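You operate a simulated robot arm through the tools that you are given. There is no shell and no other tool.

Carry out the task below with a simulated robot arm. There is one attempt and no reset: what you move stays moved.

TASK
Tip the yellow powder through the grid and clear the lumps into the drawer.
Fine: tip the tub out, put it back on the table, run the slider over and back, shut the flap last. Spill nothing. Where these are worked on the way, their far stop is far enough and under half their travel is too little: table flap.
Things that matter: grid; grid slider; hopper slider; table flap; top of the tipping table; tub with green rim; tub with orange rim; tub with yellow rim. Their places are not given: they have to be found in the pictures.

It is judged by the outcome, as a careful person would: the job done as asked, and still so three seconds after it is handed in. It fails if anything else is knocked over, pushed out of place, dropped, spilled or broken.

THE ROBOT
A 6-joint arm with a two-finger gripper, fixed in place. Base frame: the origin is on the floor under the middle of its stand, x ahead of it, y to its left, z up. Readings come in cm, degrees, newtons and seconds.
It reaches about 75.4 cm from its shoulder. Its first joint turns from -66.0 to 66.0 degrees. Payload 2.45 kg.
The tool frame sits at the grasp point between the pads (the TCP): z along the fingers, y along the line on which they close. The tips reach 3 cm beyond it. The gripper opens to 10.6 cm; its body begins 7.9 cm behind the TCP.
Orientation is told as [roll, pitch, yaw] about the base's x, y, z axes, in that order, counted from this pose: with the fingers straight down and closing along the base's y, the tool's x points along the base's -x, its y along +y and its z along -z.

THE INTERFACE
- The arm moves only by the tool move_arm. Its argument "targets" is a list that holds one entry, the list of rows, each a list of 7 numbers: the turn, a rotation vector about the tool's x, y, z in degrees, then the shift along the tool's x, y, z in cm, then the gripper command, from -1 (fully open) to 1 (shut), values between in proportion. In form: [[[rx, ry, rz, x, y, z, fingers], ...]]. A call has 1 to 20 rows; each row is the pose to reach, as a shift and turn from the pose commanded when the call began, along the tool's axes at that moment. A row lasts 0.2 s, in which the tool goes at most 5 cm and 8.6 degrees; a call with a longer step from one row to the next is refused whole, and so is a gripper value outside its range. Where a pose cannot be reached the arm comes as near as it can. A force on the tool above 90 N (or 10 N above the force at the start of the call, whichever is more), or a blocked arm, ends the call early, and 0.2 s more pass. The fingers move at their own pace (about 15.3 cm/s each) and stop on an object; they squeeze with about 42 N. The grip force told is the motor's: it shows also when the fingers shut on nothing. Time passes only in rows, and 0.2 s behind the last, so rows that repeat a pose let the fingers close. It gives the time, the measured TCP pose, the force on the tool (base axes), the opening and the grip force at its end, in the units of the frame above (readings bear some noise), with the torque about the TCP (base axes, N m) and any sound that the robot's microphone picked up, and new pictures: "pictures" is both (left out), scene, wrist or none.
- Cameras (640 x 400 px; columns grow to the right, rows downward): "scene" is fixed at [6.67, 42.43, 140.25]; the picture's right is [-0.62, -0.78, 0.00], its down [-0.46, 0.37, -0.81] and it looks along [0.63, -0.51, -0.59] (base axes); focal length 214 px, centre (320, 200). "wrist" rides on the gripper at [7.6, -0.2, -10.6] in the tool frame; the picture's right is [0.02, 1.00, 0.00], its down [-0.78, 0.02, -0.62] and it looks along [-0.62, 0.01, 0.78] (tool axes); focal length 247 px, centre (320, 200).
- point_at(camera, pixels): for up to 12 pixels [column, row] of the newest picture of that camera ("zoom" is the newest enlarged one), the place [x, y, z] in the base frame of the surface seen there, good to about 0.2 cm. The clock stands still meanwhile.
- close_up(camera, box): a new picture of the part [left, top, right, bottom] of that camera's present view, enlarged. The clock stands still meanwhile.
- sign_off(): hands the job in; it is judged then, once.

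Unless the task says otherwise, let go and move clear before handing in.

The tools are called after "Call:" as name(argument=value, ...) on one line, values as JSON. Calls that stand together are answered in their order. move_arm: Moves the arm, as the interface text tells. Its arguments: {"type":"object","properties":{"targets":{"type":"array","items":{"type":"array","items":{"type":"array","items":{"type":"number"}}}},"pictures":{"type":"string","enum":["both","scene","wrist","none"]}},"required":["targets"]} The other tools are called the same way: point_at (camera, pixels) gives the place of the surface under pixels of a picture; close_up (camera, box) takes an enlarged picture of a part of a camera's view; sign_off () hands the job in.

At the start:

```text
time_s: 0.0
eef_pos: [27.01, -2.62, 136.92]
tcp_rot: [0.0, -0.1, -0.1]
contact_force: [1.0, -0.3, 0.3]
wrist_torque: [-0.01, -0.02, 0.01]
opening: 10.61
grip_force: 0.0
```

scene: 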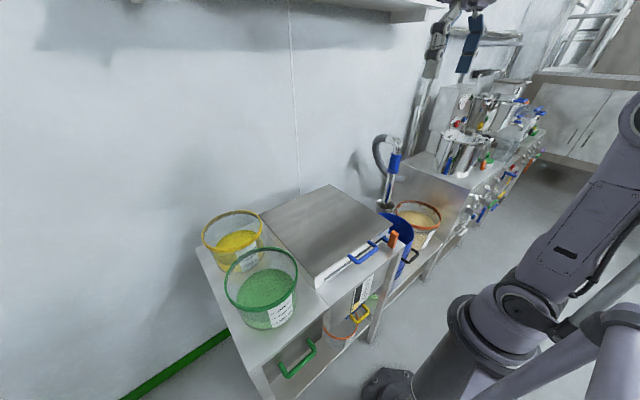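
wrist: 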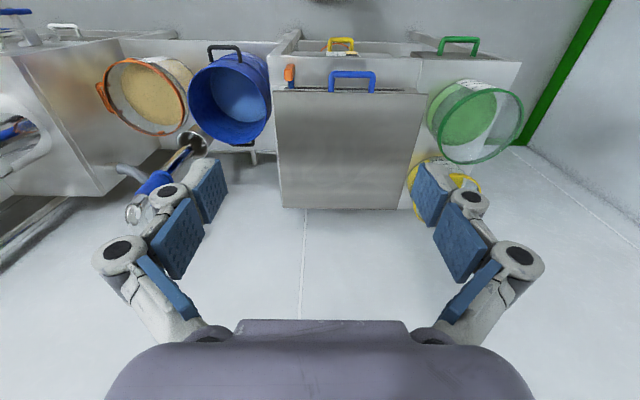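

The scene picture shows a table with a yellow-rim tub (about 233,235), a green-rim tub (262,290), a closed steel lid with a blue handle (368,250), and an orange-rim tub (415,222). I'll take close-ups to identify the parts before moving.

Call:
close_up(camera="scene", box=[180, 170, 340, 270])

Call:
close_up(camera="scene", box=[300, 180, 460, 280])

Call:
close_up(camera="scene", box=[240, 270, 400, 370])

Call:
close_up(camera="scene", box=[360, 60, 560, 185])

Call:
close_up(camera="wrist", box=[240, 20, 560, 220])

Call:
close_up(camera="wrist", box=[0, 0, 300, 188])

```text
4.00 times, centred on (260, 220) of scene
```

zoom: 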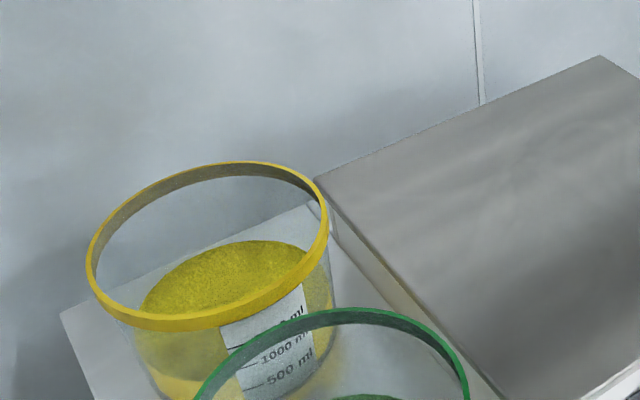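

```text
4.00 times, centred on (380, 230) of scene
```

zoom: 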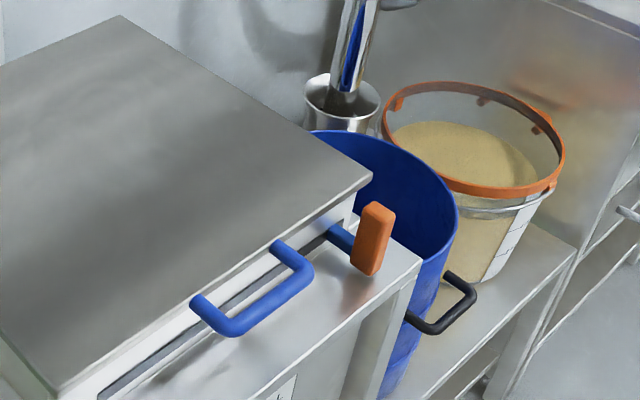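

```text
4.00 times, centred on (320, 320) of scene
```

zoom: 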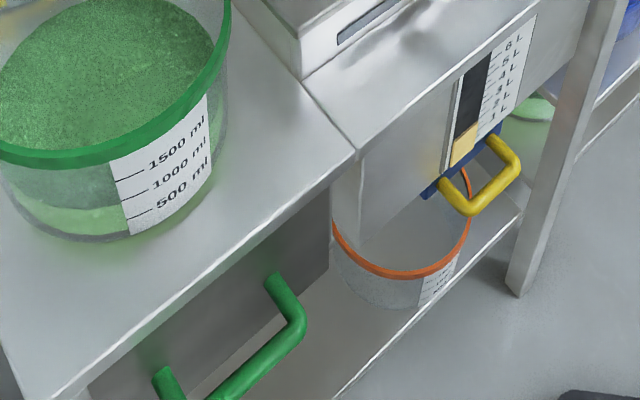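

```text
3.20 times, centred on (460, 122) of scene
```

zoom: 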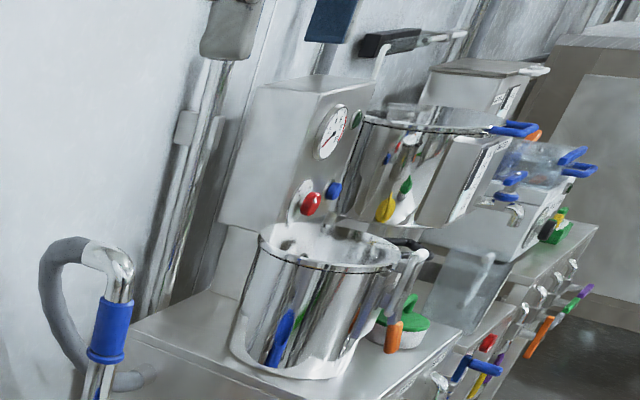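

```text
2.00 times, centred on (400, 120) of wrist
```

zoom: 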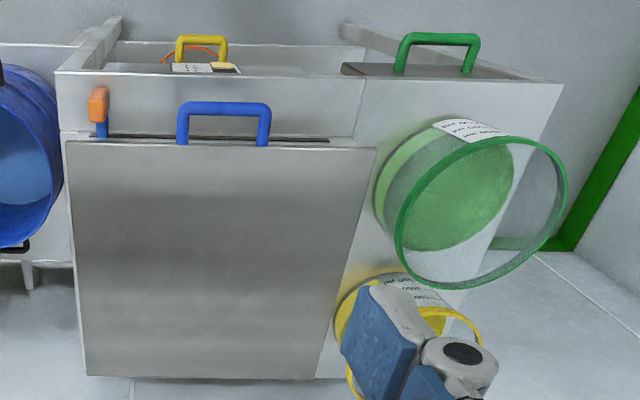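

```text
2.13 times, centred on (150, 94) of wrist
```

zoom: 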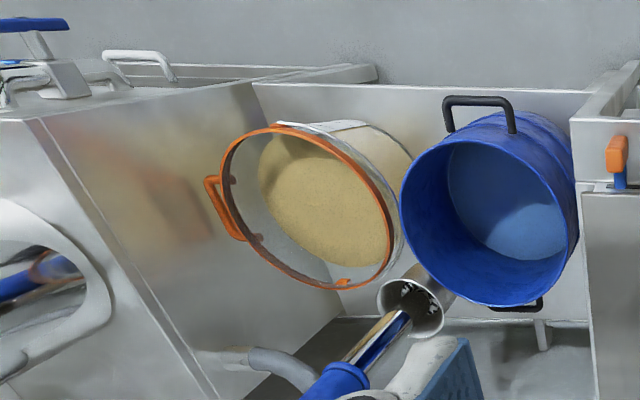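

The close-ups show a closed steel flap with a blue handle, an orange slider knob in a slot in front of it, a yellow handle on the level-marked hopper, and a green drawer handle. Next I'll measure where these are.

Call:
point_at(camera="scene", pixels=[[331, 185], [260, 211], [316, 285], [390, 228], [368, 248], [348, 259], [355, 263], [393, 240], [313, 345], [283, 373], [350, 319], [367, 309]])

Call:
point_at(camera="scene", pixels=[[203, 238], [262, 224], [236, 211], [222, 251], [237, 240], [225, 290], [297, 266], [261, 250], [250, 309], [262, 290], [328, 308], [265, 360]])

Call:
point_at(camera="wrist", pixels=[[274, 92], [426, 92], [282, 206], [406, 208], [352, 74], [331, 85], [374, 85], [290, 75], [341, 40], [459, 40], [520, 62], [270, 60]])

Call:
point_at(camera="wrist", pixels=[[428, 130], [520, 110], [475, 125], [480, 82], [465, 162], [420, 190], [460, 178], [482, 190], [412, 175], [410, 205], [240, 100], [150, 95]])

```text
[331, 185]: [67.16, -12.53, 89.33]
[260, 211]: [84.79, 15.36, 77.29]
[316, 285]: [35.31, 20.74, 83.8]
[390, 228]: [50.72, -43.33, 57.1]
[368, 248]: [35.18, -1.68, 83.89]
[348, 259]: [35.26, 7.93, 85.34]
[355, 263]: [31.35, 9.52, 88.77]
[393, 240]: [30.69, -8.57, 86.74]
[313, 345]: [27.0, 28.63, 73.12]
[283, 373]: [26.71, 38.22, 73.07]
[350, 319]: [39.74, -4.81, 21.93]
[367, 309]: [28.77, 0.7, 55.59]
```

```text
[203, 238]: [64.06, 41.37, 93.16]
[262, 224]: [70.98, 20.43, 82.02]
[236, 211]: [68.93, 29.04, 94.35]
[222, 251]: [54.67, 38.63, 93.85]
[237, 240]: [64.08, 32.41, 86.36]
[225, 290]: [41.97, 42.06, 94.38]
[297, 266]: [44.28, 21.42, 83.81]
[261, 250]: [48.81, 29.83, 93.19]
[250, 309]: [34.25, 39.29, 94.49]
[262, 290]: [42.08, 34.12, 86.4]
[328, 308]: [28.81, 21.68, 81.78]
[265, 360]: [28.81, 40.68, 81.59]
```

```text
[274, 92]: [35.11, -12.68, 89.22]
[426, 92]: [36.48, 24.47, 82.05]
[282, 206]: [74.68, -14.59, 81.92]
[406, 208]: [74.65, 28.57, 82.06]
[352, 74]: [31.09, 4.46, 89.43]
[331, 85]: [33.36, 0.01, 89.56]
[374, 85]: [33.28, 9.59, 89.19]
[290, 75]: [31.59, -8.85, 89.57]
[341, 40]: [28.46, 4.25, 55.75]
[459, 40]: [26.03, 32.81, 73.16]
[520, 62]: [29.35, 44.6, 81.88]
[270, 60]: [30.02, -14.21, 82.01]
```

```text
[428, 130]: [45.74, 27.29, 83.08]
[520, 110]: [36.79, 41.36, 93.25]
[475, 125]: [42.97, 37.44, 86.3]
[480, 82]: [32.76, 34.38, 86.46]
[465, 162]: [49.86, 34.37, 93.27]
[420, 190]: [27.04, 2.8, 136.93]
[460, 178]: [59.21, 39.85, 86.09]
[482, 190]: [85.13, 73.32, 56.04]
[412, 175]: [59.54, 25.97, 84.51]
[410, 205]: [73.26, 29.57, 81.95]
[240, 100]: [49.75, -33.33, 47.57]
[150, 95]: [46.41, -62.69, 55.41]
```

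Table top is near z=82 and the flap top near z=89.3, spanning x 35–67 and y -12 to 20, with its blue handle near x=31, y 0–10. I'll look closer at the flap edges, the slot, and the tub rims before planning the opening arc.

Call:
close_up(camera="scene", box=[300, 225, 412, 295])

Call:
point_at(camera="scene", pixels=[[330, 187], [263, 215], [264, 212], [290, 201], [386, 222], [318, 278], [350, 240], [310, 215], [280, 235], [355, 215]])

Call:
close_up(camera="wrist", box=[250, 30, 410, 130])

Call:
close_up(camera="wrist", box=[400, 70, 560, 170])

```text
5.71 times, centred on (356, 260) of scene
```

zoom: 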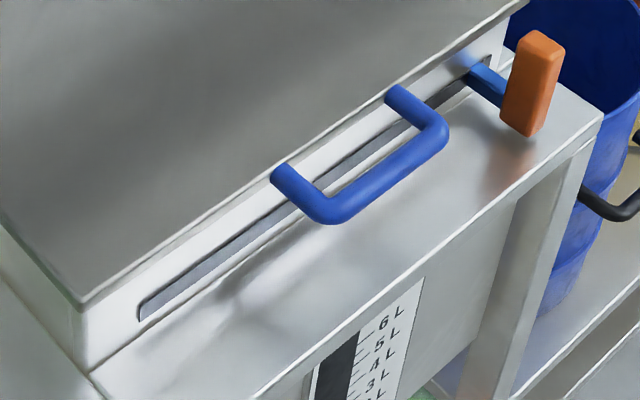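

```text
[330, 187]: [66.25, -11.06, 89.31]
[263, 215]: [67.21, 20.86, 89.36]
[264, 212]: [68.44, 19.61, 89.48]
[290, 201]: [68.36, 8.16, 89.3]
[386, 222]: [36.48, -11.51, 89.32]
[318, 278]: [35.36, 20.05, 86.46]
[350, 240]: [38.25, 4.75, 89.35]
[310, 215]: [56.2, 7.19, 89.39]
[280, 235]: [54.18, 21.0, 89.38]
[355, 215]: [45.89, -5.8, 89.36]
```

```text
4.00 times, centred on (330, 80) of wrist
```

zoom: 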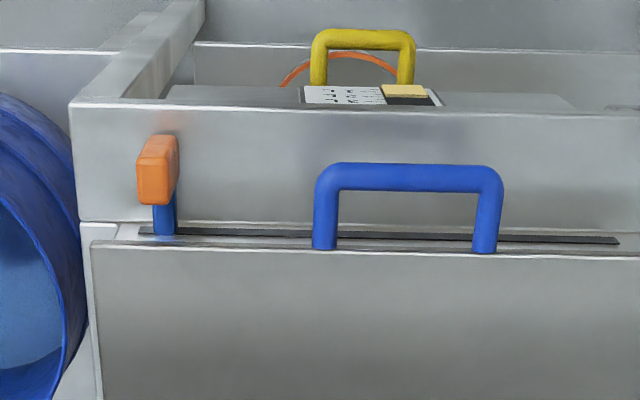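

```text
4.00 times, centred on (480, 120) of wrist
```

zoom: 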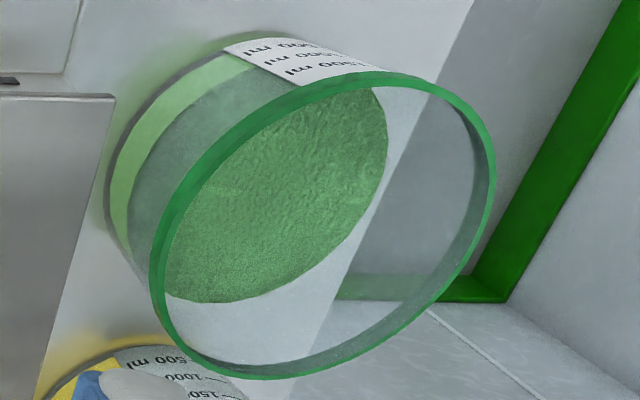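

The flap is a plate spanning x 35–68.5 and y -12.7 to 21 at z≈89.3, probably hinged at the back, and the slider slot below its edge runs y≈-10 to 18. I'll locate the arm's shoulder and body to judge reach.

Call:
point_at(camera="scene", pixels=[[515, 300], [470, 320], [400, 385], [565, 250], [620, 140], [600, 360], [545, 320], [470, 365], [620, 200], [440, 390]])

Call:
close_up(camera="scene", box=[360, 80, 640, 400])

```text
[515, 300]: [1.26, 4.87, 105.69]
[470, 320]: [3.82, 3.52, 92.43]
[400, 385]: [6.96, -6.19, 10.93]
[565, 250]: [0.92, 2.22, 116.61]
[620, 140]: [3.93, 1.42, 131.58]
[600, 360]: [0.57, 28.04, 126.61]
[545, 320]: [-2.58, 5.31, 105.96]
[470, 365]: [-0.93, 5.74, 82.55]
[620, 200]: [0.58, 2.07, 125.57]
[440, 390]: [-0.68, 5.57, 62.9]
```

```text
1.25 times, centred on (500, 240) of scene
```

zoom: 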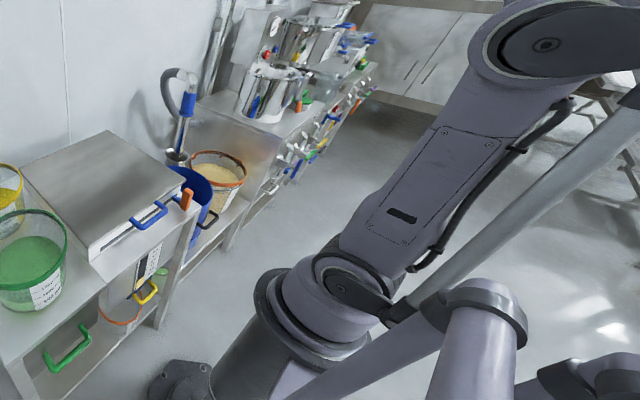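

The shoulder cap is near (0, 0, 106). The gray cylinders in the lower right (e.g. pixel 600,360) sit at y≈28, so I'll check whether they're part of the arm or an obstacle.

Call:
point_at(camera="scene", pixels=[[570, 335], [500, 385], [600, 330], [635, 275], [590, 290], [620, 310], [630, 350], [560, 390], [610, 390], [545, 325], [575, 315], [625, 395]])

Call:
point_at(camera="scene", pixels=[[435, 60], [425, 100], [460, 15], [415, 140], [405, 10], [370, 8], [390, 180], [396, 165], [380, 140], [440, 40], [470, 45], [450, 5]])

```text
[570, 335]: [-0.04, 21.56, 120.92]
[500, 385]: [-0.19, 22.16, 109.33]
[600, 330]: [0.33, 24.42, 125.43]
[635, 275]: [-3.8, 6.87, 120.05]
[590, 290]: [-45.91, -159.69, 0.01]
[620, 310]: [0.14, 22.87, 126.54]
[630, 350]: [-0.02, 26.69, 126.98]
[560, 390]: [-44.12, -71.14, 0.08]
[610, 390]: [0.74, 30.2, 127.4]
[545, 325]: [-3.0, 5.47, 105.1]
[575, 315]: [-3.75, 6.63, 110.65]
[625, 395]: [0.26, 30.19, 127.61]
```

```text
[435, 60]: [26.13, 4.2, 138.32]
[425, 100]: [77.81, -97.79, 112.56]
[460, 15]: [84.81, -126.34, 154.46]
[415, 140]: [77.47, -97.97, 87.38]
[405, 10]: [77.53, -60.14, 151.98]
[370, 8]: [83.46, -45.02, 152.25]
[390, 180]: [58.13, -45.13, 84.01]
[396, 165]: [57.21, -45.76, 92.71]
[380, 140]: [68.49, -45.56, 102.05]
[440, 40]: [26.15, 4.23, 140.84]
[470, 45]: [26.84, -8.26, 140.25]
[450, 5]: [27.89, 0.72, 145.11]
```

The gray rod near x≈0, y 21–30 is likely the camera mount, so I'll keep clear of it. I'll measure the finger pads in the wrist view to see how much room they need around the handle.

Call:
close_up(camera="wrist", box=[390, 140, 550, 300])

Call:
point_at(camera="wrist", pixels=[[424, 166], [418, 200], [440, 222], [447, 190], [440, 163], [460, 190], [470, 202], [440, 240], [470, 250], [515, 258], [490, 290], [470, 320]])

Call:
point_at(camera="wrist", pixels=[[215, 165], [226, 190], [207, 222], [195, 190], [200, 163], [320, 330], [320, 380], [150, 370], [500, 370], [240, 322], [400, 322]])

```text
2.50 times, centred on (470, 220) of wrist
```

zoom: 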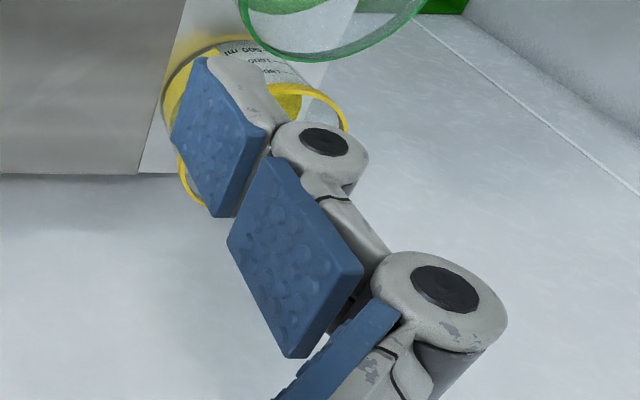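

```text
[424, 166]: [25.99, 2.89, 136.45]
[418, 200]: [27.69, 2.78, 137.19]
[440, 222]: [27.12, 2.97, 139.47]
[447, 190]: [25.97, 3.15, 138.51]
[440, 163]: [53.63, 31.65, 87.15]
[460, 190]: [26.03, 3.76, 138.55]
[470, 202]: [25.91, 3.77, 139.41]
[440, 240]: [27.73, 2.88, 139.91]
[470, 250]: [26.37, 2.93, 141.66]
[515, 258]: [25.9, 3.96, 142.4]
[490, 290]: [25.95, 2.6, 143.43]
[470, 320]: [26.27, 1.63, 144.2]
```

```text
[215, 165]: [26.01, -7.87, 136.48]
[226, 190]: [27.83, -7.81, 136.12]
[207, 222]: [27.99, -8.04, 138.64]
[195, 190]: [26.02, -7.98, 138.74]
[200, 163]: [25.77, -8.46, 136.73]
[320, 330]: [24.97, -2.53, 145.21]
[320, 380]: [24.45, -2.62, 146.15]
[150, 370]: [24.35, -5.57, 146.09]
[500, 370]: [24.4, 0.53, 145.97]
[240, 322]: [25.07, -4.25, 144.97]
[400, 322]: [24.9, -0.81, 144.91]
```

The fingers are about 2 cm wide and 1.3 cm thick, and the palm is compact, so they fit around the handle bar (centre about x=31, y=4.7, z=88.8). I'll turn the tool 90° about its axis and drop to a height above the handle.

Call:
move_arm(targets=[[[0, 0, 8, 0.2, 0.7, 1.4, -1], [0, 0, 16, 0.4, 1.4, 2.8, -1], [0, 0, 24, 0.6, 2.1, 4.2, -0.5], [0, 0, 32, 0.8, 2.8, 5.6, 0], [0, 0, 40, 1, 3.5, 7, 0.4], [0, 0, 48, 1.2, 4.2, 8.4, 0.43], [0, 0, 56, 1.4, 4.9, 9.8, 0.43], [0, 0, 64, 1.6, 5.6, 11.2, 0.43], [0, 0, 72, 1.8, 6.3, 12.6, 0.43], [0, 0, 80, 2, 7, 14, 0.43], [0, 0, 88, 2, 7.3, 15, 0.43], [0, 0, 90, 2, 7.3, 15, 0.43]]])

```text
time_s: 2.6
eef_pos: [25.09, 4.7, 122.02]
tcp_rot: [0.0, -0.2, -90.2]
contact_force: [-0.4, 0.0, 0.2]
wrist_torque: [0.01, -0.01, -0.04]
opening: 3.02
grip_force: 0.0
```

scene: 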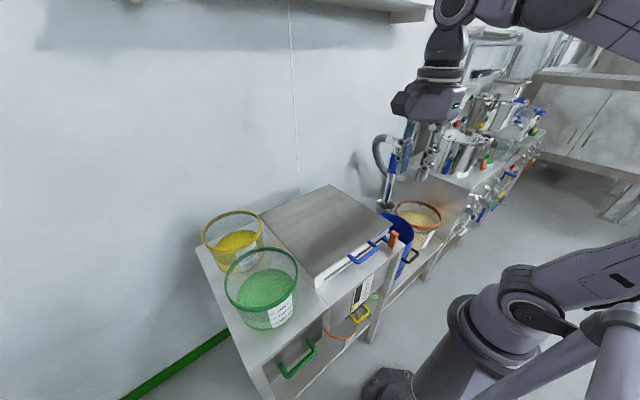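
wrist: 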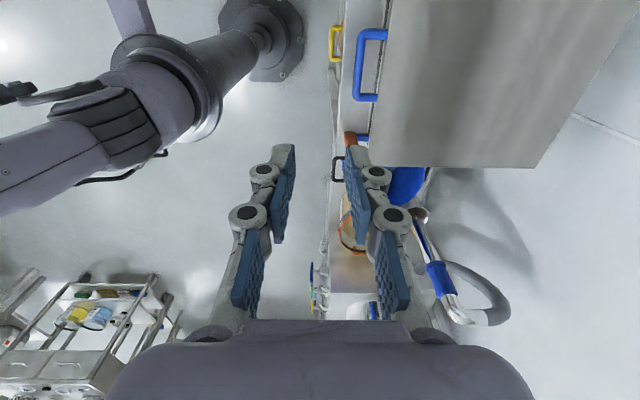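

The turn worked: yaw -90, opening 3.0 cm. Now I'll tilt the fingers 30° forward and descend to about 7 cm short of the handle bar, then look.

Call:
move_arm(targets=[[[-4, 0, 0, 0, 0.25, 3.3, 0.43], [-8, 0, 0, 0, 0.5, 6.6, 0.43], [-12, 0, 0, 0, 0.75, 9.9, 0.43], [-16, 0, 0, 0, 1.0, 13.2, 0.43], [-20, 0, 0, 0, 1.25, 16.5, 0.43], [-24, 0, 0, 0, 1.5, 19.8, 0.43], [-28, 0, 0, 0, 1.75, 23.1, 0.43], [-30, 0, 0, 0, 2.0, 25, 0.43], [-30, 0, 0, 0, 2.0, 26.4, 0.43], [-30, 0, 0, 0, 2.0, 26.4, 0.43]]])

```text
time_s: 4.8
eef_pos: [26.98, 4.69, 95.4]
tcp_rot: [30.2, -0.1, -90.1]
contact_force: [-0.7, -0.2, 0.2]
wrist_torque: [0.0, 0.01, 0.04]
opening: 2.99
grip_force: 0.1
```

scene: 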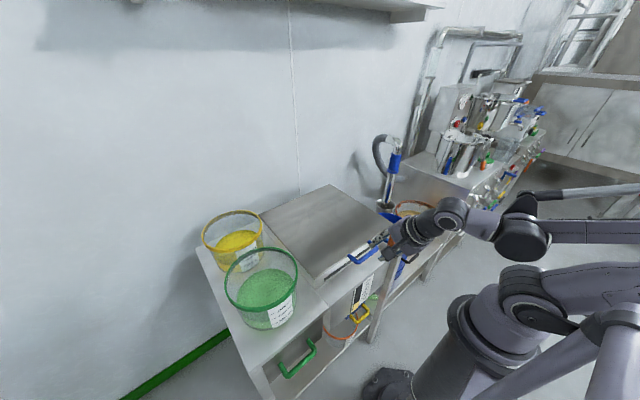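
wrist: 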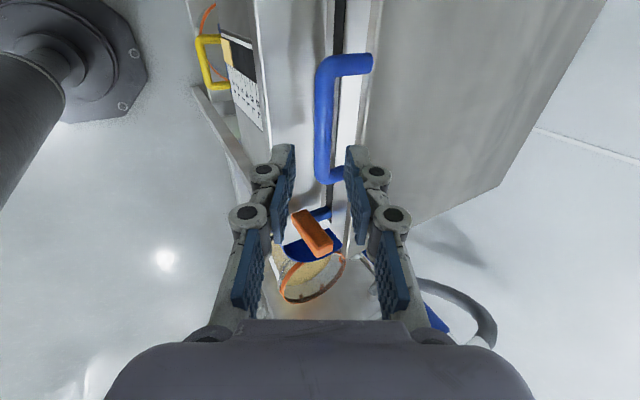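

The tool reached the pre-grip pose with the blue bar (pixel ~325,120) seen between the fingers. I'll measure the bar's position precisely from this closer view.

Call:
point_at(camera="wrist", pixels=[[325, 80], [325, 110], [325, 140], [317, 110], [333, 110], [325, 165], [345, 62], [365, 60], [340, 172], [375, 60], [385, 100], [350, 130]])

Call:
close_up(camera="wrist", box=[240, 40, 400, 260])

Call:
point_at(camera="scene", pixels=[[352, 261], [362, 262], [370, 255]])

```text
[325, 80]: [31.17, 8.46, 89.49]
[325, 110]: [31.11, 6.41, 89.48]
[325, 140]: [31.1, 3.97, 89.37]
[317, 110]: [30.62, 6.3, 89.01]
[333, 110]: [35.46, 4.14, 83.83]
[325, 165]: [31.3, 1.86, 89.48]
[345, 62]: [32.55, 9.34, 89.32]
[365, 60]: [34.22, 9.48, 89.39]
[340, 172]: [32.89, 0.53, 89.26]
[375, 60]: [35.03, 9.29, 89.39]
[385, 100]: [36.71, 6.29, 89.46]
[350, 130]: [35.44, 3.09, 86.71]
```

```text
1.82 times, centred on (320, 150) of wrist
```

zoom: 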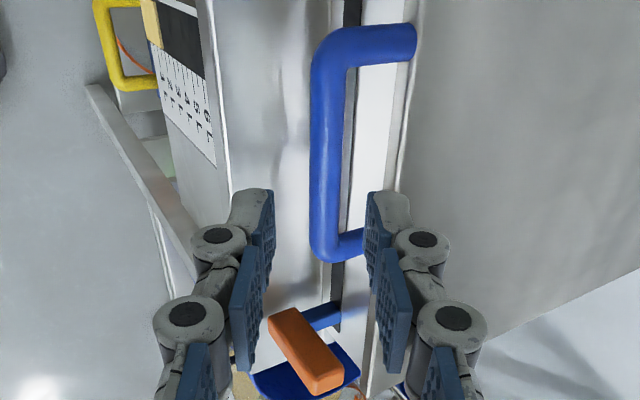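

```text
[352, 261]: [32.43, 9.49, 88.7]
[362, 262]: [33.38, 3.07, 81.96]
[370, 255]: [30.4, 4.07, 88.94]
```

The bar's centre is near (31.15, 4.9, 88.85), about 7.8 cm ahead of the TCP and 0.3 cm off its axis. I'll advance along the fingers, then close on the bar.

Call:
move_arm(targets=[[[0, 0, 0, 0, 0.1, 2, 0.43], [0, 0, 0, 0, 0.25, 4, 0.43], [0, 0, 0, 0, 0.25, 5.5, 0.43], [0, 0, 0, 0, 0.25, 6.9, 0.43], [0, 0, 0, 0, 0.25, 6.9, 0.43]]])

```text
time_s: 6.0
eef_pos: [30.62, 4.56, 89.68]
tcp_rot: [30.1, -0.1, -90.1]
contact_force: [0.1, -0.3, -0.2]
wrist_torque: [0.0, -0.01, -0.01]
opening: 3.02
grip_force: 0.1
```

scene: 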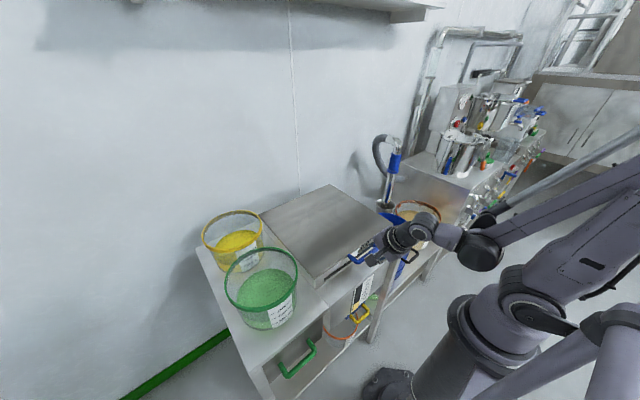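
wrist: 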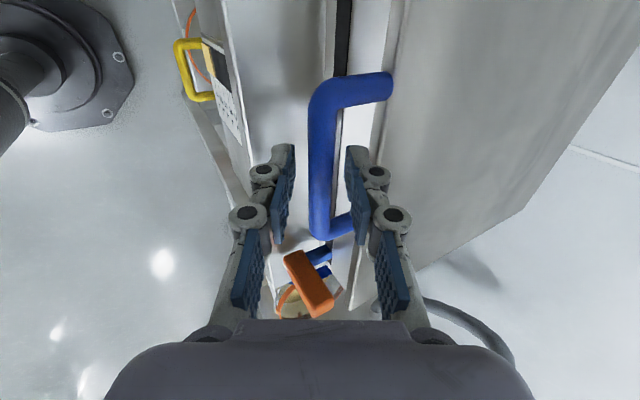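

The bar now sits between the fingers with no contact force. I'll close the gripper on it.

Call:
move_arm(targets=[[[0, 0, 0, 0, 0, 0, 1], [0, 0, 0, 0, 0, 0, 1], [0, 0, 0, 0, 0, 0, 1]]], pictures="wrist")

```text
time_s: 6.8
eef_pos: [30.74, 4.61, 89.66]
tcp_rot: [30.0, -0.1, -90.1]
contact_force: [3.4, -0.8, 1.0]
wrist_torque: [0.02, -0.04, 0.01]
opening: 1.26
grip_force: 39.4
```

wrist: 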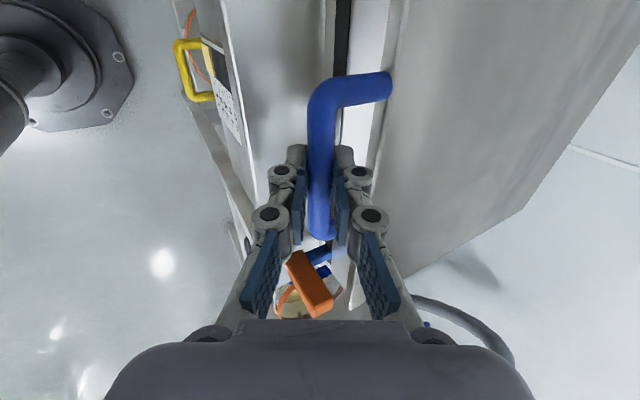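

The gripper holds the bar (opening 1.26, grip 39 N). I'll lift it gently along an arc about the assumed rear hinge (x≈68.4, z≈89) for the first 10° and check the forces.

Call:
move_arm(targets=[[[0, 0, 0, 0, 0.67, -1.12, 1], [0, 0, 0, 0, 1.38, -2.21, 1], [0, 0, 0, 0, 2.13, -3.27, 1], [0, 0, 0, 0, 2.91, -4.31, 1], [0, 0, 0, 0, 3.73, -5.33, 1], [0, 0, 0, 0, 3.73, -5.33, 1]]])

```text
time_s: 8.2
eef_pos: [31.23, 4.64, 96.01]
tcp_rot: [29.9, -0.2, -90.0]
contact_force: [-8.3, -7.9, -0.5]
wrist_torque: [-0.22, 0.1, -0.12]
opening: 1.28
grip_force: 38.9
```

scene: 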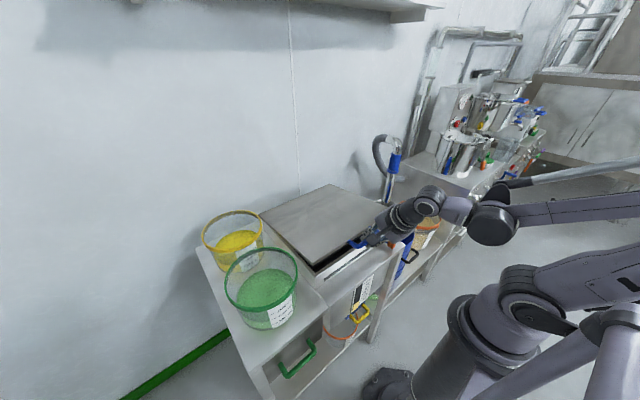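
wrist: 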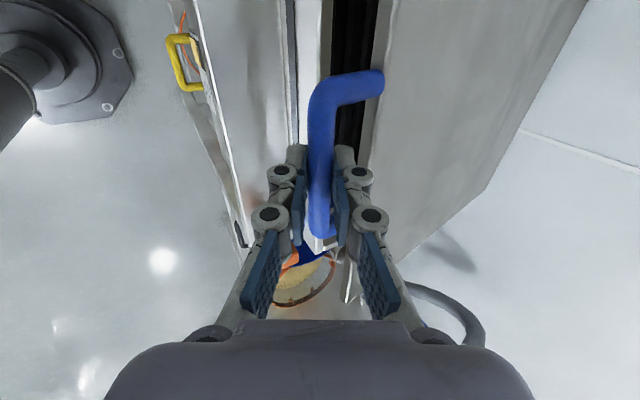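

The flap lifts about its rear edge with little force on the tool (under 12 N). I'll carry on along the arc to about 40°.

Call:
move_arm(targets=[[[0, 0, 0, 0, 1.29, -1.46, 1], [0, 0, 0, 0, 2.66, -2.86, 1], [0, 0, 0, 0, 4.1, -4.18, 1], [0, 0, 0, 0, 5.61, -5.42, 1], [0, 0, 0, 0, 7.18, -6.58, 1], [0, 0, 0, 0, 8.81, -7.66, 1], [0, 0, 0, 0, 10.49, -8.65, 1], [0, 0, 0, 0, 12.22, -9.55, 1], [0, 0, 0, 0, 14.0, -10.36, 1], [0, 0, 0, 0, 15.82, -11.07, 1], [0, 0, 0, 0, 15.82, -11.07, 1]]])

```text
time_s: 10.6
eef_pos: [39.45, 4.71, 113.77]
tcp_rot: [30.2, 0.1, -90.1]
contact_force: [10.6, 9.1, -11.1]
wrist_torque: [0.21, -0.04, 0.13]
opening: 1.24
grip_force: 39.2
```

scene: 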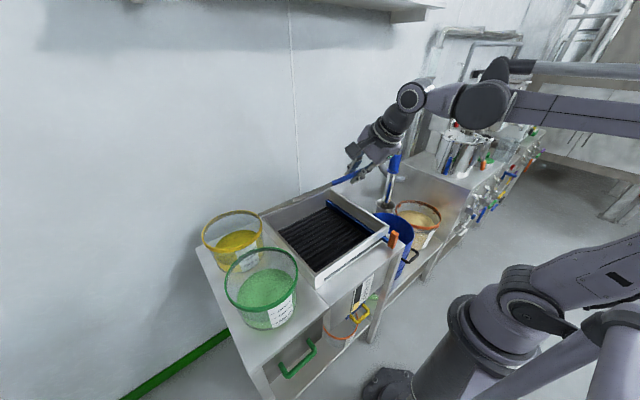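
wrist: 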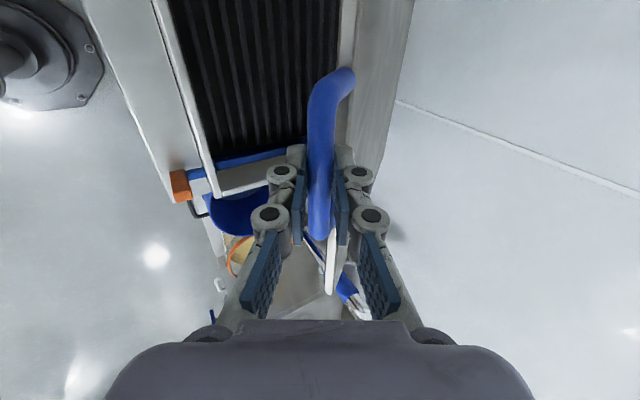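

The black grid is now visible beneath the flap (pixels 280–380, 205–265), with the blue sweeper at its -y end. I'll continue raising to about 75°, tilting the gripper slightly forward to keep it in reach.

Call:
move_arm(targets=[[[-1.7, 0, 0, 0, 2.45, -0.81, 1], [-3.4, 0, 0, 0, 4.94, -1.43, 1], [-5.1, 0, 0, 0, 7.48, -1.88, 1], [-6.9, 0, 0, 0, 10.04, -2.15, 1], [-8.6, 0, 0, 0, 12.61, -2.24, 1], [-10.3, 0, 0, 0, 15.18, -2.14, 1], [-12, 0, 0, 0, 17.74, -1.86, 1], [-13.7, 0, 0, 0, 20.28, -1.41, 1], [-15, 0, 0, 0, 22.15, -0.94, 1], [-15, 0, 0, 0, 22.15, -0.94, 1]]])

```text
time_s: 12.8
eef_pos: [58.3, 4.63, 125.75]
tcp_rot: [45.0, -0.1, -90.0]
contact_force: [-0.8, 4.9, -1.8]
wrist_torque: [-0.27, 0.11, -0.23]
opening: 1.25
grip_force: 39.3
```

scene: 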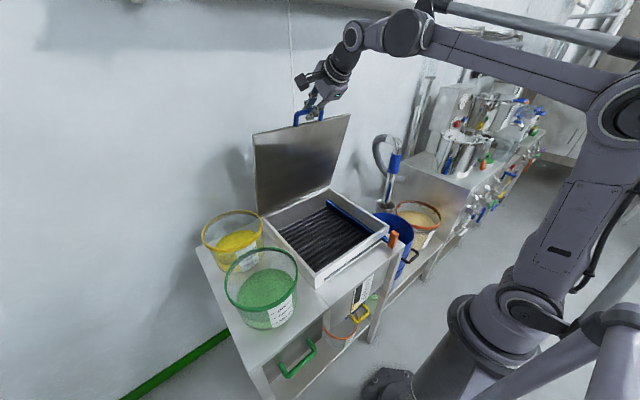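
wrist: 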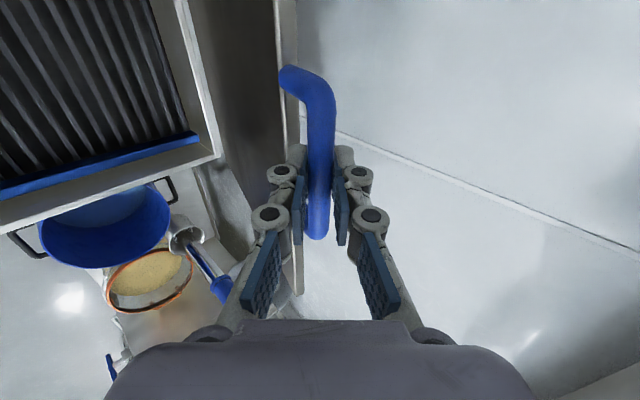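

The flap stands at about 75° with small forces and the arm still has bend left. I'll take it on past vertical in small steps to find its far stop.

Call:
move_arm(targets=[[[-1.5, 0, 0, 0, 1.64, 1.02, 1], [-3, 0, 0, 0, 3.22, 2.13, 1], [-4.5, 0, 0, 0, 4.75, 3.32, 1], [-6, 0, 0, 0, 6.2, 4.59, 1], [-7.5, 0, 0, 0, 7.6, 5.94, 1], [-7.5, 0, 0, 0, 7.6, 5.94, 1]]])

```text
time_s: 14.2
eef_pos: [67.78, 4.6, 126.93]
tcp_rot: [52.9, 0.0, -90.0]
contact_force: [-0.4, 1.4, 25.8]
wrist_torque: [-0.13, -0.1, -0.17]
opening: 1.25
grip_force: 39.0
```

scene: 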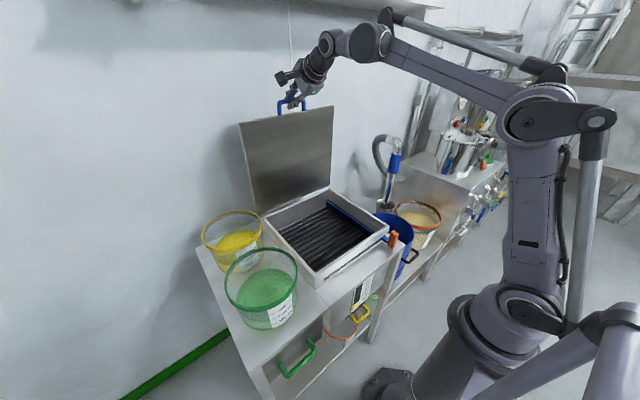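
wrist: 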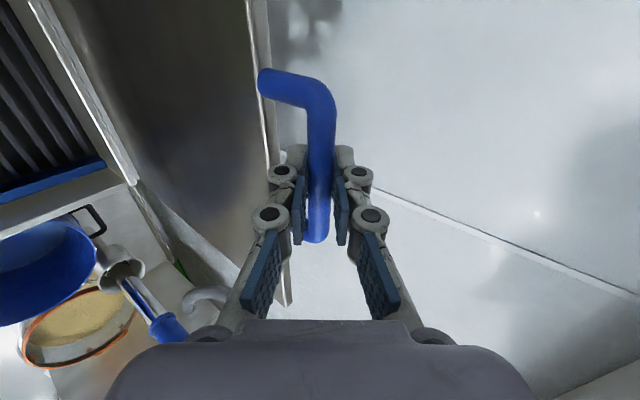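

The flap is at about 90° with 26 N along the radial direction, so I'll ease the radius up a little and continue a few more degrees toward the far stop.

Call:
move_arm(targets=[[[0, 0, 0, 0, 0.25, -0.2, 1], [-1.5, 0, 0, 0, 1.36, 1.4, 1], [-3, 0, 0, 0, 2.4, 3.04, 1], [-3, 0, 0, 0, 2.4, 3.04, 1]]])

```text
time_s: 15.2
eef_pos: [71.68, 4.57, 126.69]
tcp_rot: [55.5, -0.1, -90.1]
contact_force: [-1.3, -3.7, -9.2]
wrist_torque: [-0.07, 0.16, -0.18]
opening: 1.25
grip_force: 39.5
```

scene: 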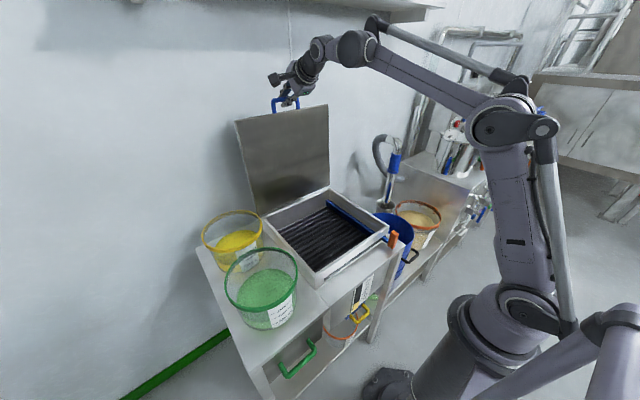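
wrist: 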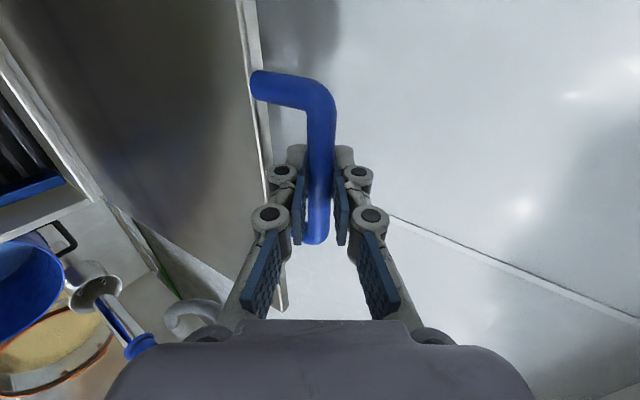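

About 96° now and no stop felt yet. I'll go on in small steps to about 105°.

Call:
move_arm(targets=[[[-0.8, 0, 0, 0, 0.43, 0.87, 1], [-1.5, 0, 0, 0, 0.86, 1.74, 1], [-2.2, 0, 0, 0, 1.25, 2.63, 1], [-3, 0, 0, 0, 1.63, 3.53, 1], [-3.8, 0, 0, 0, 1.98, 4.43, 1], [-4.5, 0, 0, 0, 2.3, 5.35, 1], [-4.5, 0, 0, 0, 2.3, 5.35, 1]]])

```text
time_s: 16.8
eef_pos: [77.11, 4.79, 125.44]
tcp_rot: [59.1, -0.1, -90.1]
contact_force: [-34.5, -0.5, -24.8]
wrist_torque: [0.06, -0.17, 0.0]
opening: 1.22
grip_force: 37.2
```

scene: 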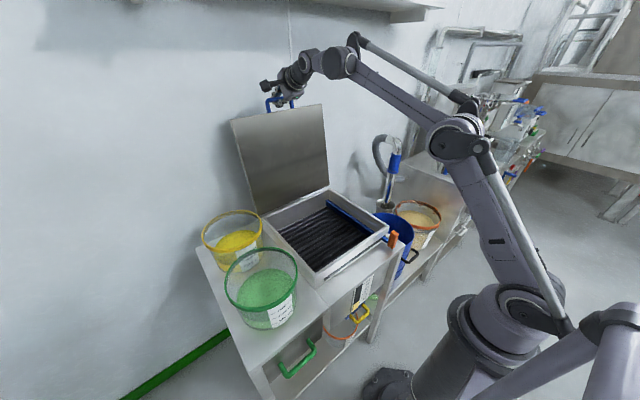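
wrist: 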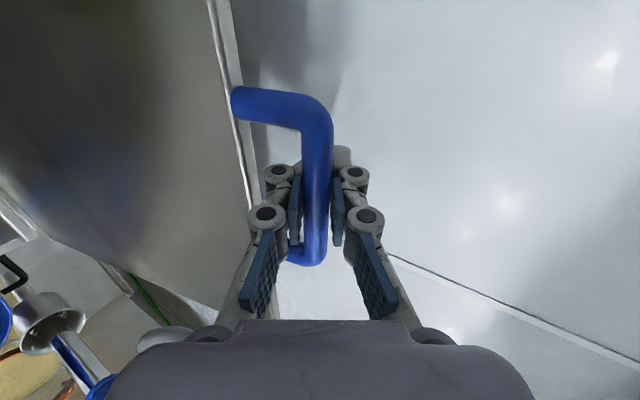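

The force rose to about 34 N back along x, so the flap is at its far stop, past vertical. I'll ease the pressure off and open the fingers slightly to see whether it stays.

Call:
move_arm(targets=[[[0, 0, 0, 0, 0, -0.4, 1], [0, 0, 0, 0, 0, -0.6, 1], [0, 0, 0, 0, 0, -0.6, 0.43], [0, 0, 0, 0, 0, -0.6, 0.43], [0, 0, 0, 0, 0, -0.6, 0.43]]])

```text
time_s: 18.0
eef_pos: [76.73, 4.64, 125.95]
tcp_rot: [60.1, -0.1, -90.1]
contact_force: [-0.5, 0.4, 0.5]
wrist_torque: [0.01, -0.01, 0.0]
opening: 3.02
grip_force: 0.0
```

scene: 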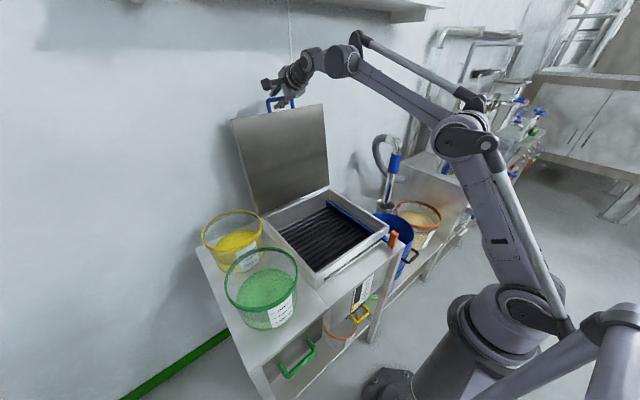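
wrist: 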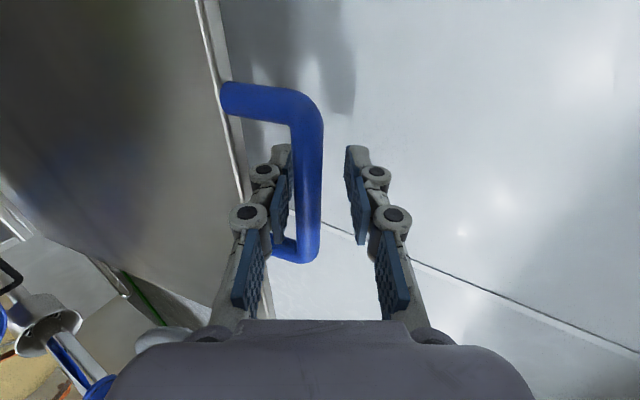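

The flap stays up with zero force on the open fingers. I'll note the bar's position, then withdraw backward along the fingers.

Call:
point_at(camera="wrist", pixels=[[310, 150], [310, 200], [300, 95], [240, 95], [232, 150]])

Call:
move_arm(targets=[[[0, 0, 0, 0, -0.3, -1.5, 0.43], [0, 0, 0, 0, -0.3, -4, 0.43], [0, 0, 0, 0, -0.3, -7, 0.43], [0, 0, 0, 0, -0.3, -11, 0.43], [0, 0, 0, 0, -0.3, -15, 0.43], [0, 0, 0, 0, -0.3, -18, 0.43]]])

```text
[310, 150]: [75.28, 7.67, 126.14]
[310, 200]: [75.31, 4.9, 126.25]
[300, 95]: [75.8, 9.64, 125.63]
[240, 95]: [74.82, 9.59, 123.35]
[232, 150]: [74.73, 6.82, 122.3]
```

```text
time_s: 19.4
eef_pos: [61.14, 4.67, 134.63]
tcp_rot: [60.1, -0.1, -90.1]
contact_force: [0.1, 0.5, 0.7]
wrist_torque: [0.01, 0.01, -0.02]
opening: 2.99
grip_force: 0.2
```

scene: 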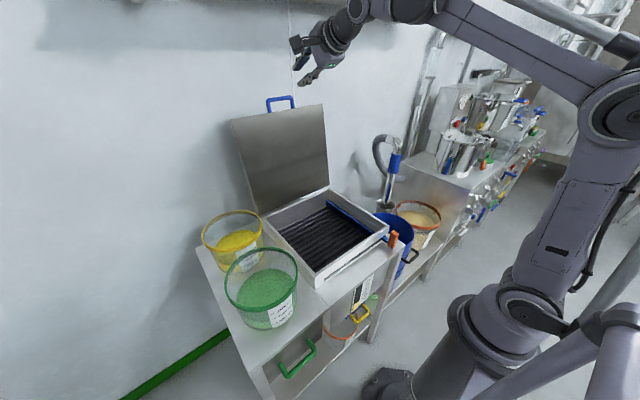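
wrist: 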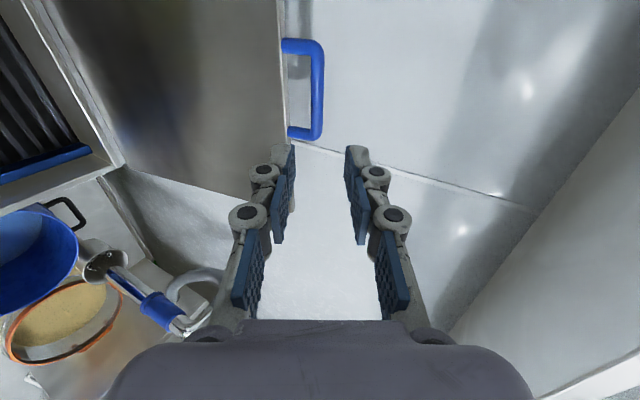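

The flap stays open on its own at about 100°. Next I'll measure the grid, the sweeper, and the yellow tub.

Call:
close_up(camera="scene", box=[190, 180, 420, 324])

Call:
point_at(camera="scene", pixels=[[280, 232], [322, 270], [372, 240], [328, 202], [325, 237], [350, 218], [265, 218], [317, 284], [388, 228], [330, 187], [300, 225], [393, 240]])

Call:
close_up(camera="scene", box=[190, 195, 290, 285])

```text
2.78 times, centred on (305, 252) of scene
```

zoom: 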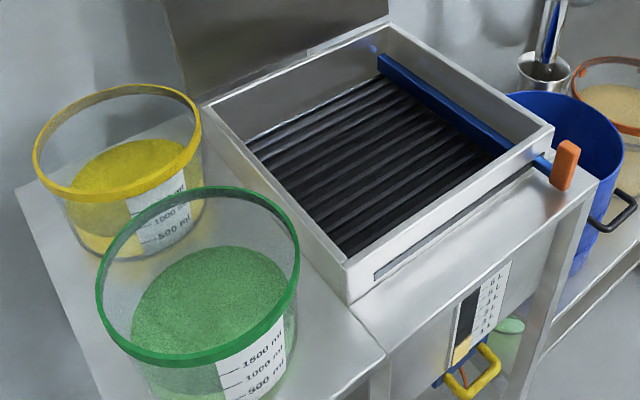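

```text
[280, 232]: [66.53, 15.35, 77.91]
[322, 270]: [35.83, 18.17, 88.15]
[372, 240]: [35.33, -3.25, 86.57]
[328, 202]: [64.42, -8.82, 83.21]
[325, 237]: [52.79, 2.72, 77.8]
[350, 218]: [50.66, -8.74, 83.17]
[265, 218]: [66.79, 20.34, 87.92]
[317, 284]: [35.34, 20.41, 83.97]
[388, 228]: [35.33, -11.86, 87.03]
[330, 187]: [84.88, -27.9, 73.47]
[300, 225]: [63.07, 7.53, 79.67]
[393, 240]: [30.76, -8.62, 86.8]
```

```text
4.44 times, centred on (240, 240) of scene
```

zoom: 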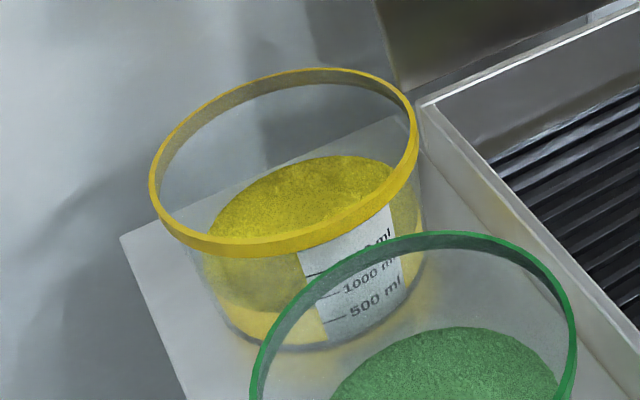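

The grid lies in a box (x 36–67, y -12 to 20, rim z≈88), with its bars near z≈79 and the sweeper at y≈-9. I'll measure the yellow tub's rim points in this zoom to fit its centre.

Call:
point_at(camera="zoom", pixels=[[153, 185], [200, 100], [260, 78], [340, 72], [395, 95], [414, 130], [413, 165], [345, 222], [250, 245], [180, 228], [270, 335], [225, 315]])

Call:
point_at(camera="scene", pixels=[[226, 295], [240, 262], [262, 249], [285, 255], [297, 272], [275, 312], [245, 312], [297, 285], [240, 328], [275, 327], [240, 240], [250, 236]])

```text
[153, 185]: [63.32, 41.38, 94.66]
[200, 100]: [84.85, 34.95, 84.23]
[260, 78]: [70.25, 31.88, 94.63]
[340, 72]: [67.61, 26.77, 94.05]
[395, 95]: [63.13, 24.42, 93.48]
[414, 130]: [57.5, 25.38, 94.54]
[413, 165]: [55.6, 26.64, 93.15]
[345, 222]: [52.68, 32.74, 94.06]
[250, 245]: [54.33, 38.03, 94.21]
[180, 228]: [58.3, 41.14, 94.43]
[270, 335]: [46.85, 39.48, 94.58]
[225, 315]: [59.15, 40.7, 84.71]
```

```text
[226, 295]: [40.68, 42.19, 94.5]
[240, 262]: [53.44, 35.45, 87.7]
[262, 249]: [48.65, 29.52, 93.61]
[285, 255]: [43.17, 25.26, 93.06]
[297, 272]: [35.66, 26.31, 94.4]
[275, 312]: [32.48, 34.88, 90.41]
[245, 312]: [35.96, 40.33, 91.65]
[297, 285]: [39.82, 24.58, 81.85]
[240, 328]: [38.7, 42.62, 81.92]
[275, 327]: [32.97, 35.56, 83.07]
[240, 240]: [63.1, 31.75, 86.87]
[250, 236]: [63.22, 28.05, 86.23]
```

The yellow tub's rim circle fits centre (61.5, 33.0) with radius about 8.7 and top z≈94.7. The green tub is centred near (40.7, 33.5). I'll check where the fingertips sit relative to the TCP at this opening.

Call:
point_at(camera="wrist", pixels=[[290, 150], [283, 148], [270, 155], [294, 185], [276, 240], [350, 150], [360, 150], [346, 185], [364, 240], [375, 175], [395, 215], [410, 300]])

Call:
close_up(camera="wrist", box=[200, 130, 440, 330])

Call:
close_up(camera="scene", box=[250, 0, 410, 100])

```text
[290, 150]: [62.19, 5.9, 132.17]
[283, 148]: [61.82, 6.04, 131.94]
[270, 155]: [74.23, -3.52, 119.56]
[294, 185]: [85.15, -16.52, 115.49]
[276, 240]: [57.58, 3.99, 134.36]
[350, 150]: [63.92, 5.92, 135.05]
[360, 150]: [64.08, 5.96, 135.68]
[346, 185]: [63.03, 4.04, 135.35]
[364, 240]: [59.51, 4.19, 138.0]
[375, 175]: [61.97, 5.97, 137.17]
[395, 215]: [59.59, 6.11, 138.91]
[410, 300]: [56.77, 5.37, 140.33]
```

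```text
2.00 times, centred on (320, 230) of wrist
```

zoom: 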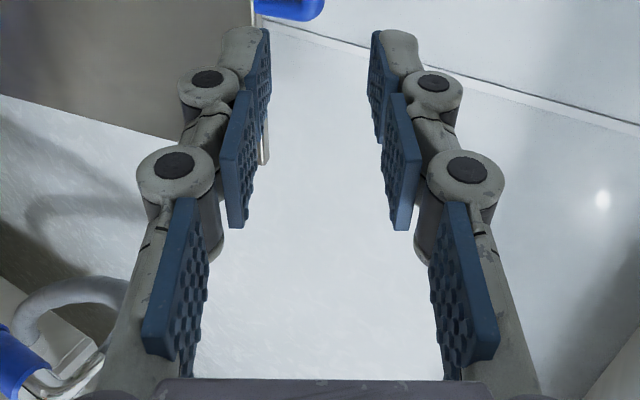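

```text
4.00 times, centred on (330, 50) of scene
```

zoom: 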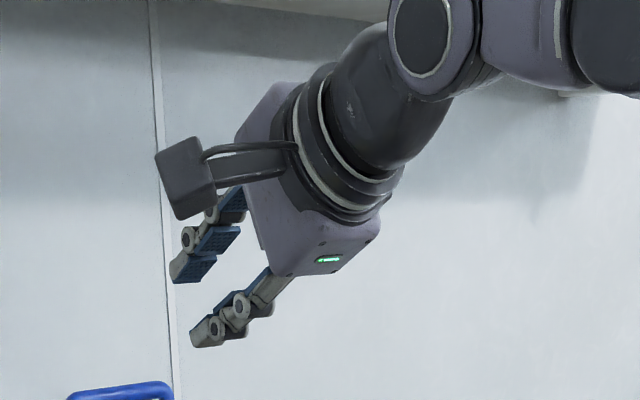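

The fingertips reach about 2.5–3 cm past the TCP as stated, and the camera box is a physical part on the tool's +x side. Before touching the tub I'll rehearse the pouring pose in free air, starting with fingers down above the grid.

Call:
move_arm(targets=[[[7, 0, 0, 0.15, -2.8, -0.8, 0.2], [14, 0, 0, 0.3, -5.6, -1.6, 0.2], [21, 0, 0, 0.5, -8.4, -2.4, 0.2], [28, 0, 0, 0.65, -11.2, -3.2, 0.2], [35, 0, 0, 0.8, -14, -4, 0.2], [42, 0, 0, 1, -16.5, -4.7, 0.2], [49, 0, 0, 1.15, -19, -5.4, 0.2], [56, 0, 0, 1.33, -21.5, -6.1, 0.2], [60, 0, 0, 1.33, -22.97, -6.53, 0.2], [60, 0, 0, 1.33, -22.97, -6.53, 0.2]]])

```text
time_s: 21.6
eef_pos: [43.96, 6.09, 118.11]
tcp_rot: [0.0, -0.1, -90.1]
contact_force: [0.1, 0.7, 0.0]
wrist_torque: [0.05, 0.02, 0.01]
opening: 4.25
grip_force: 0.0
```

scene: 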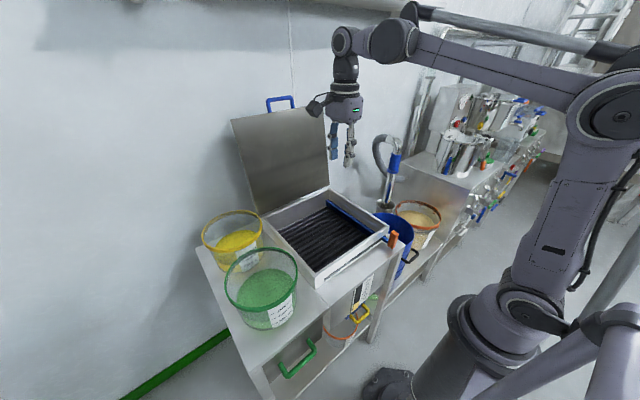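
wrist: 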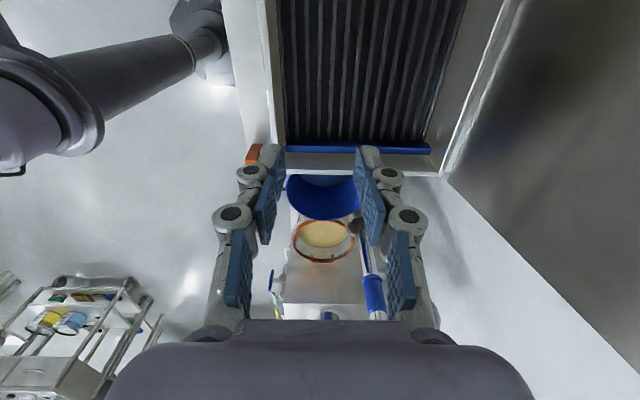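

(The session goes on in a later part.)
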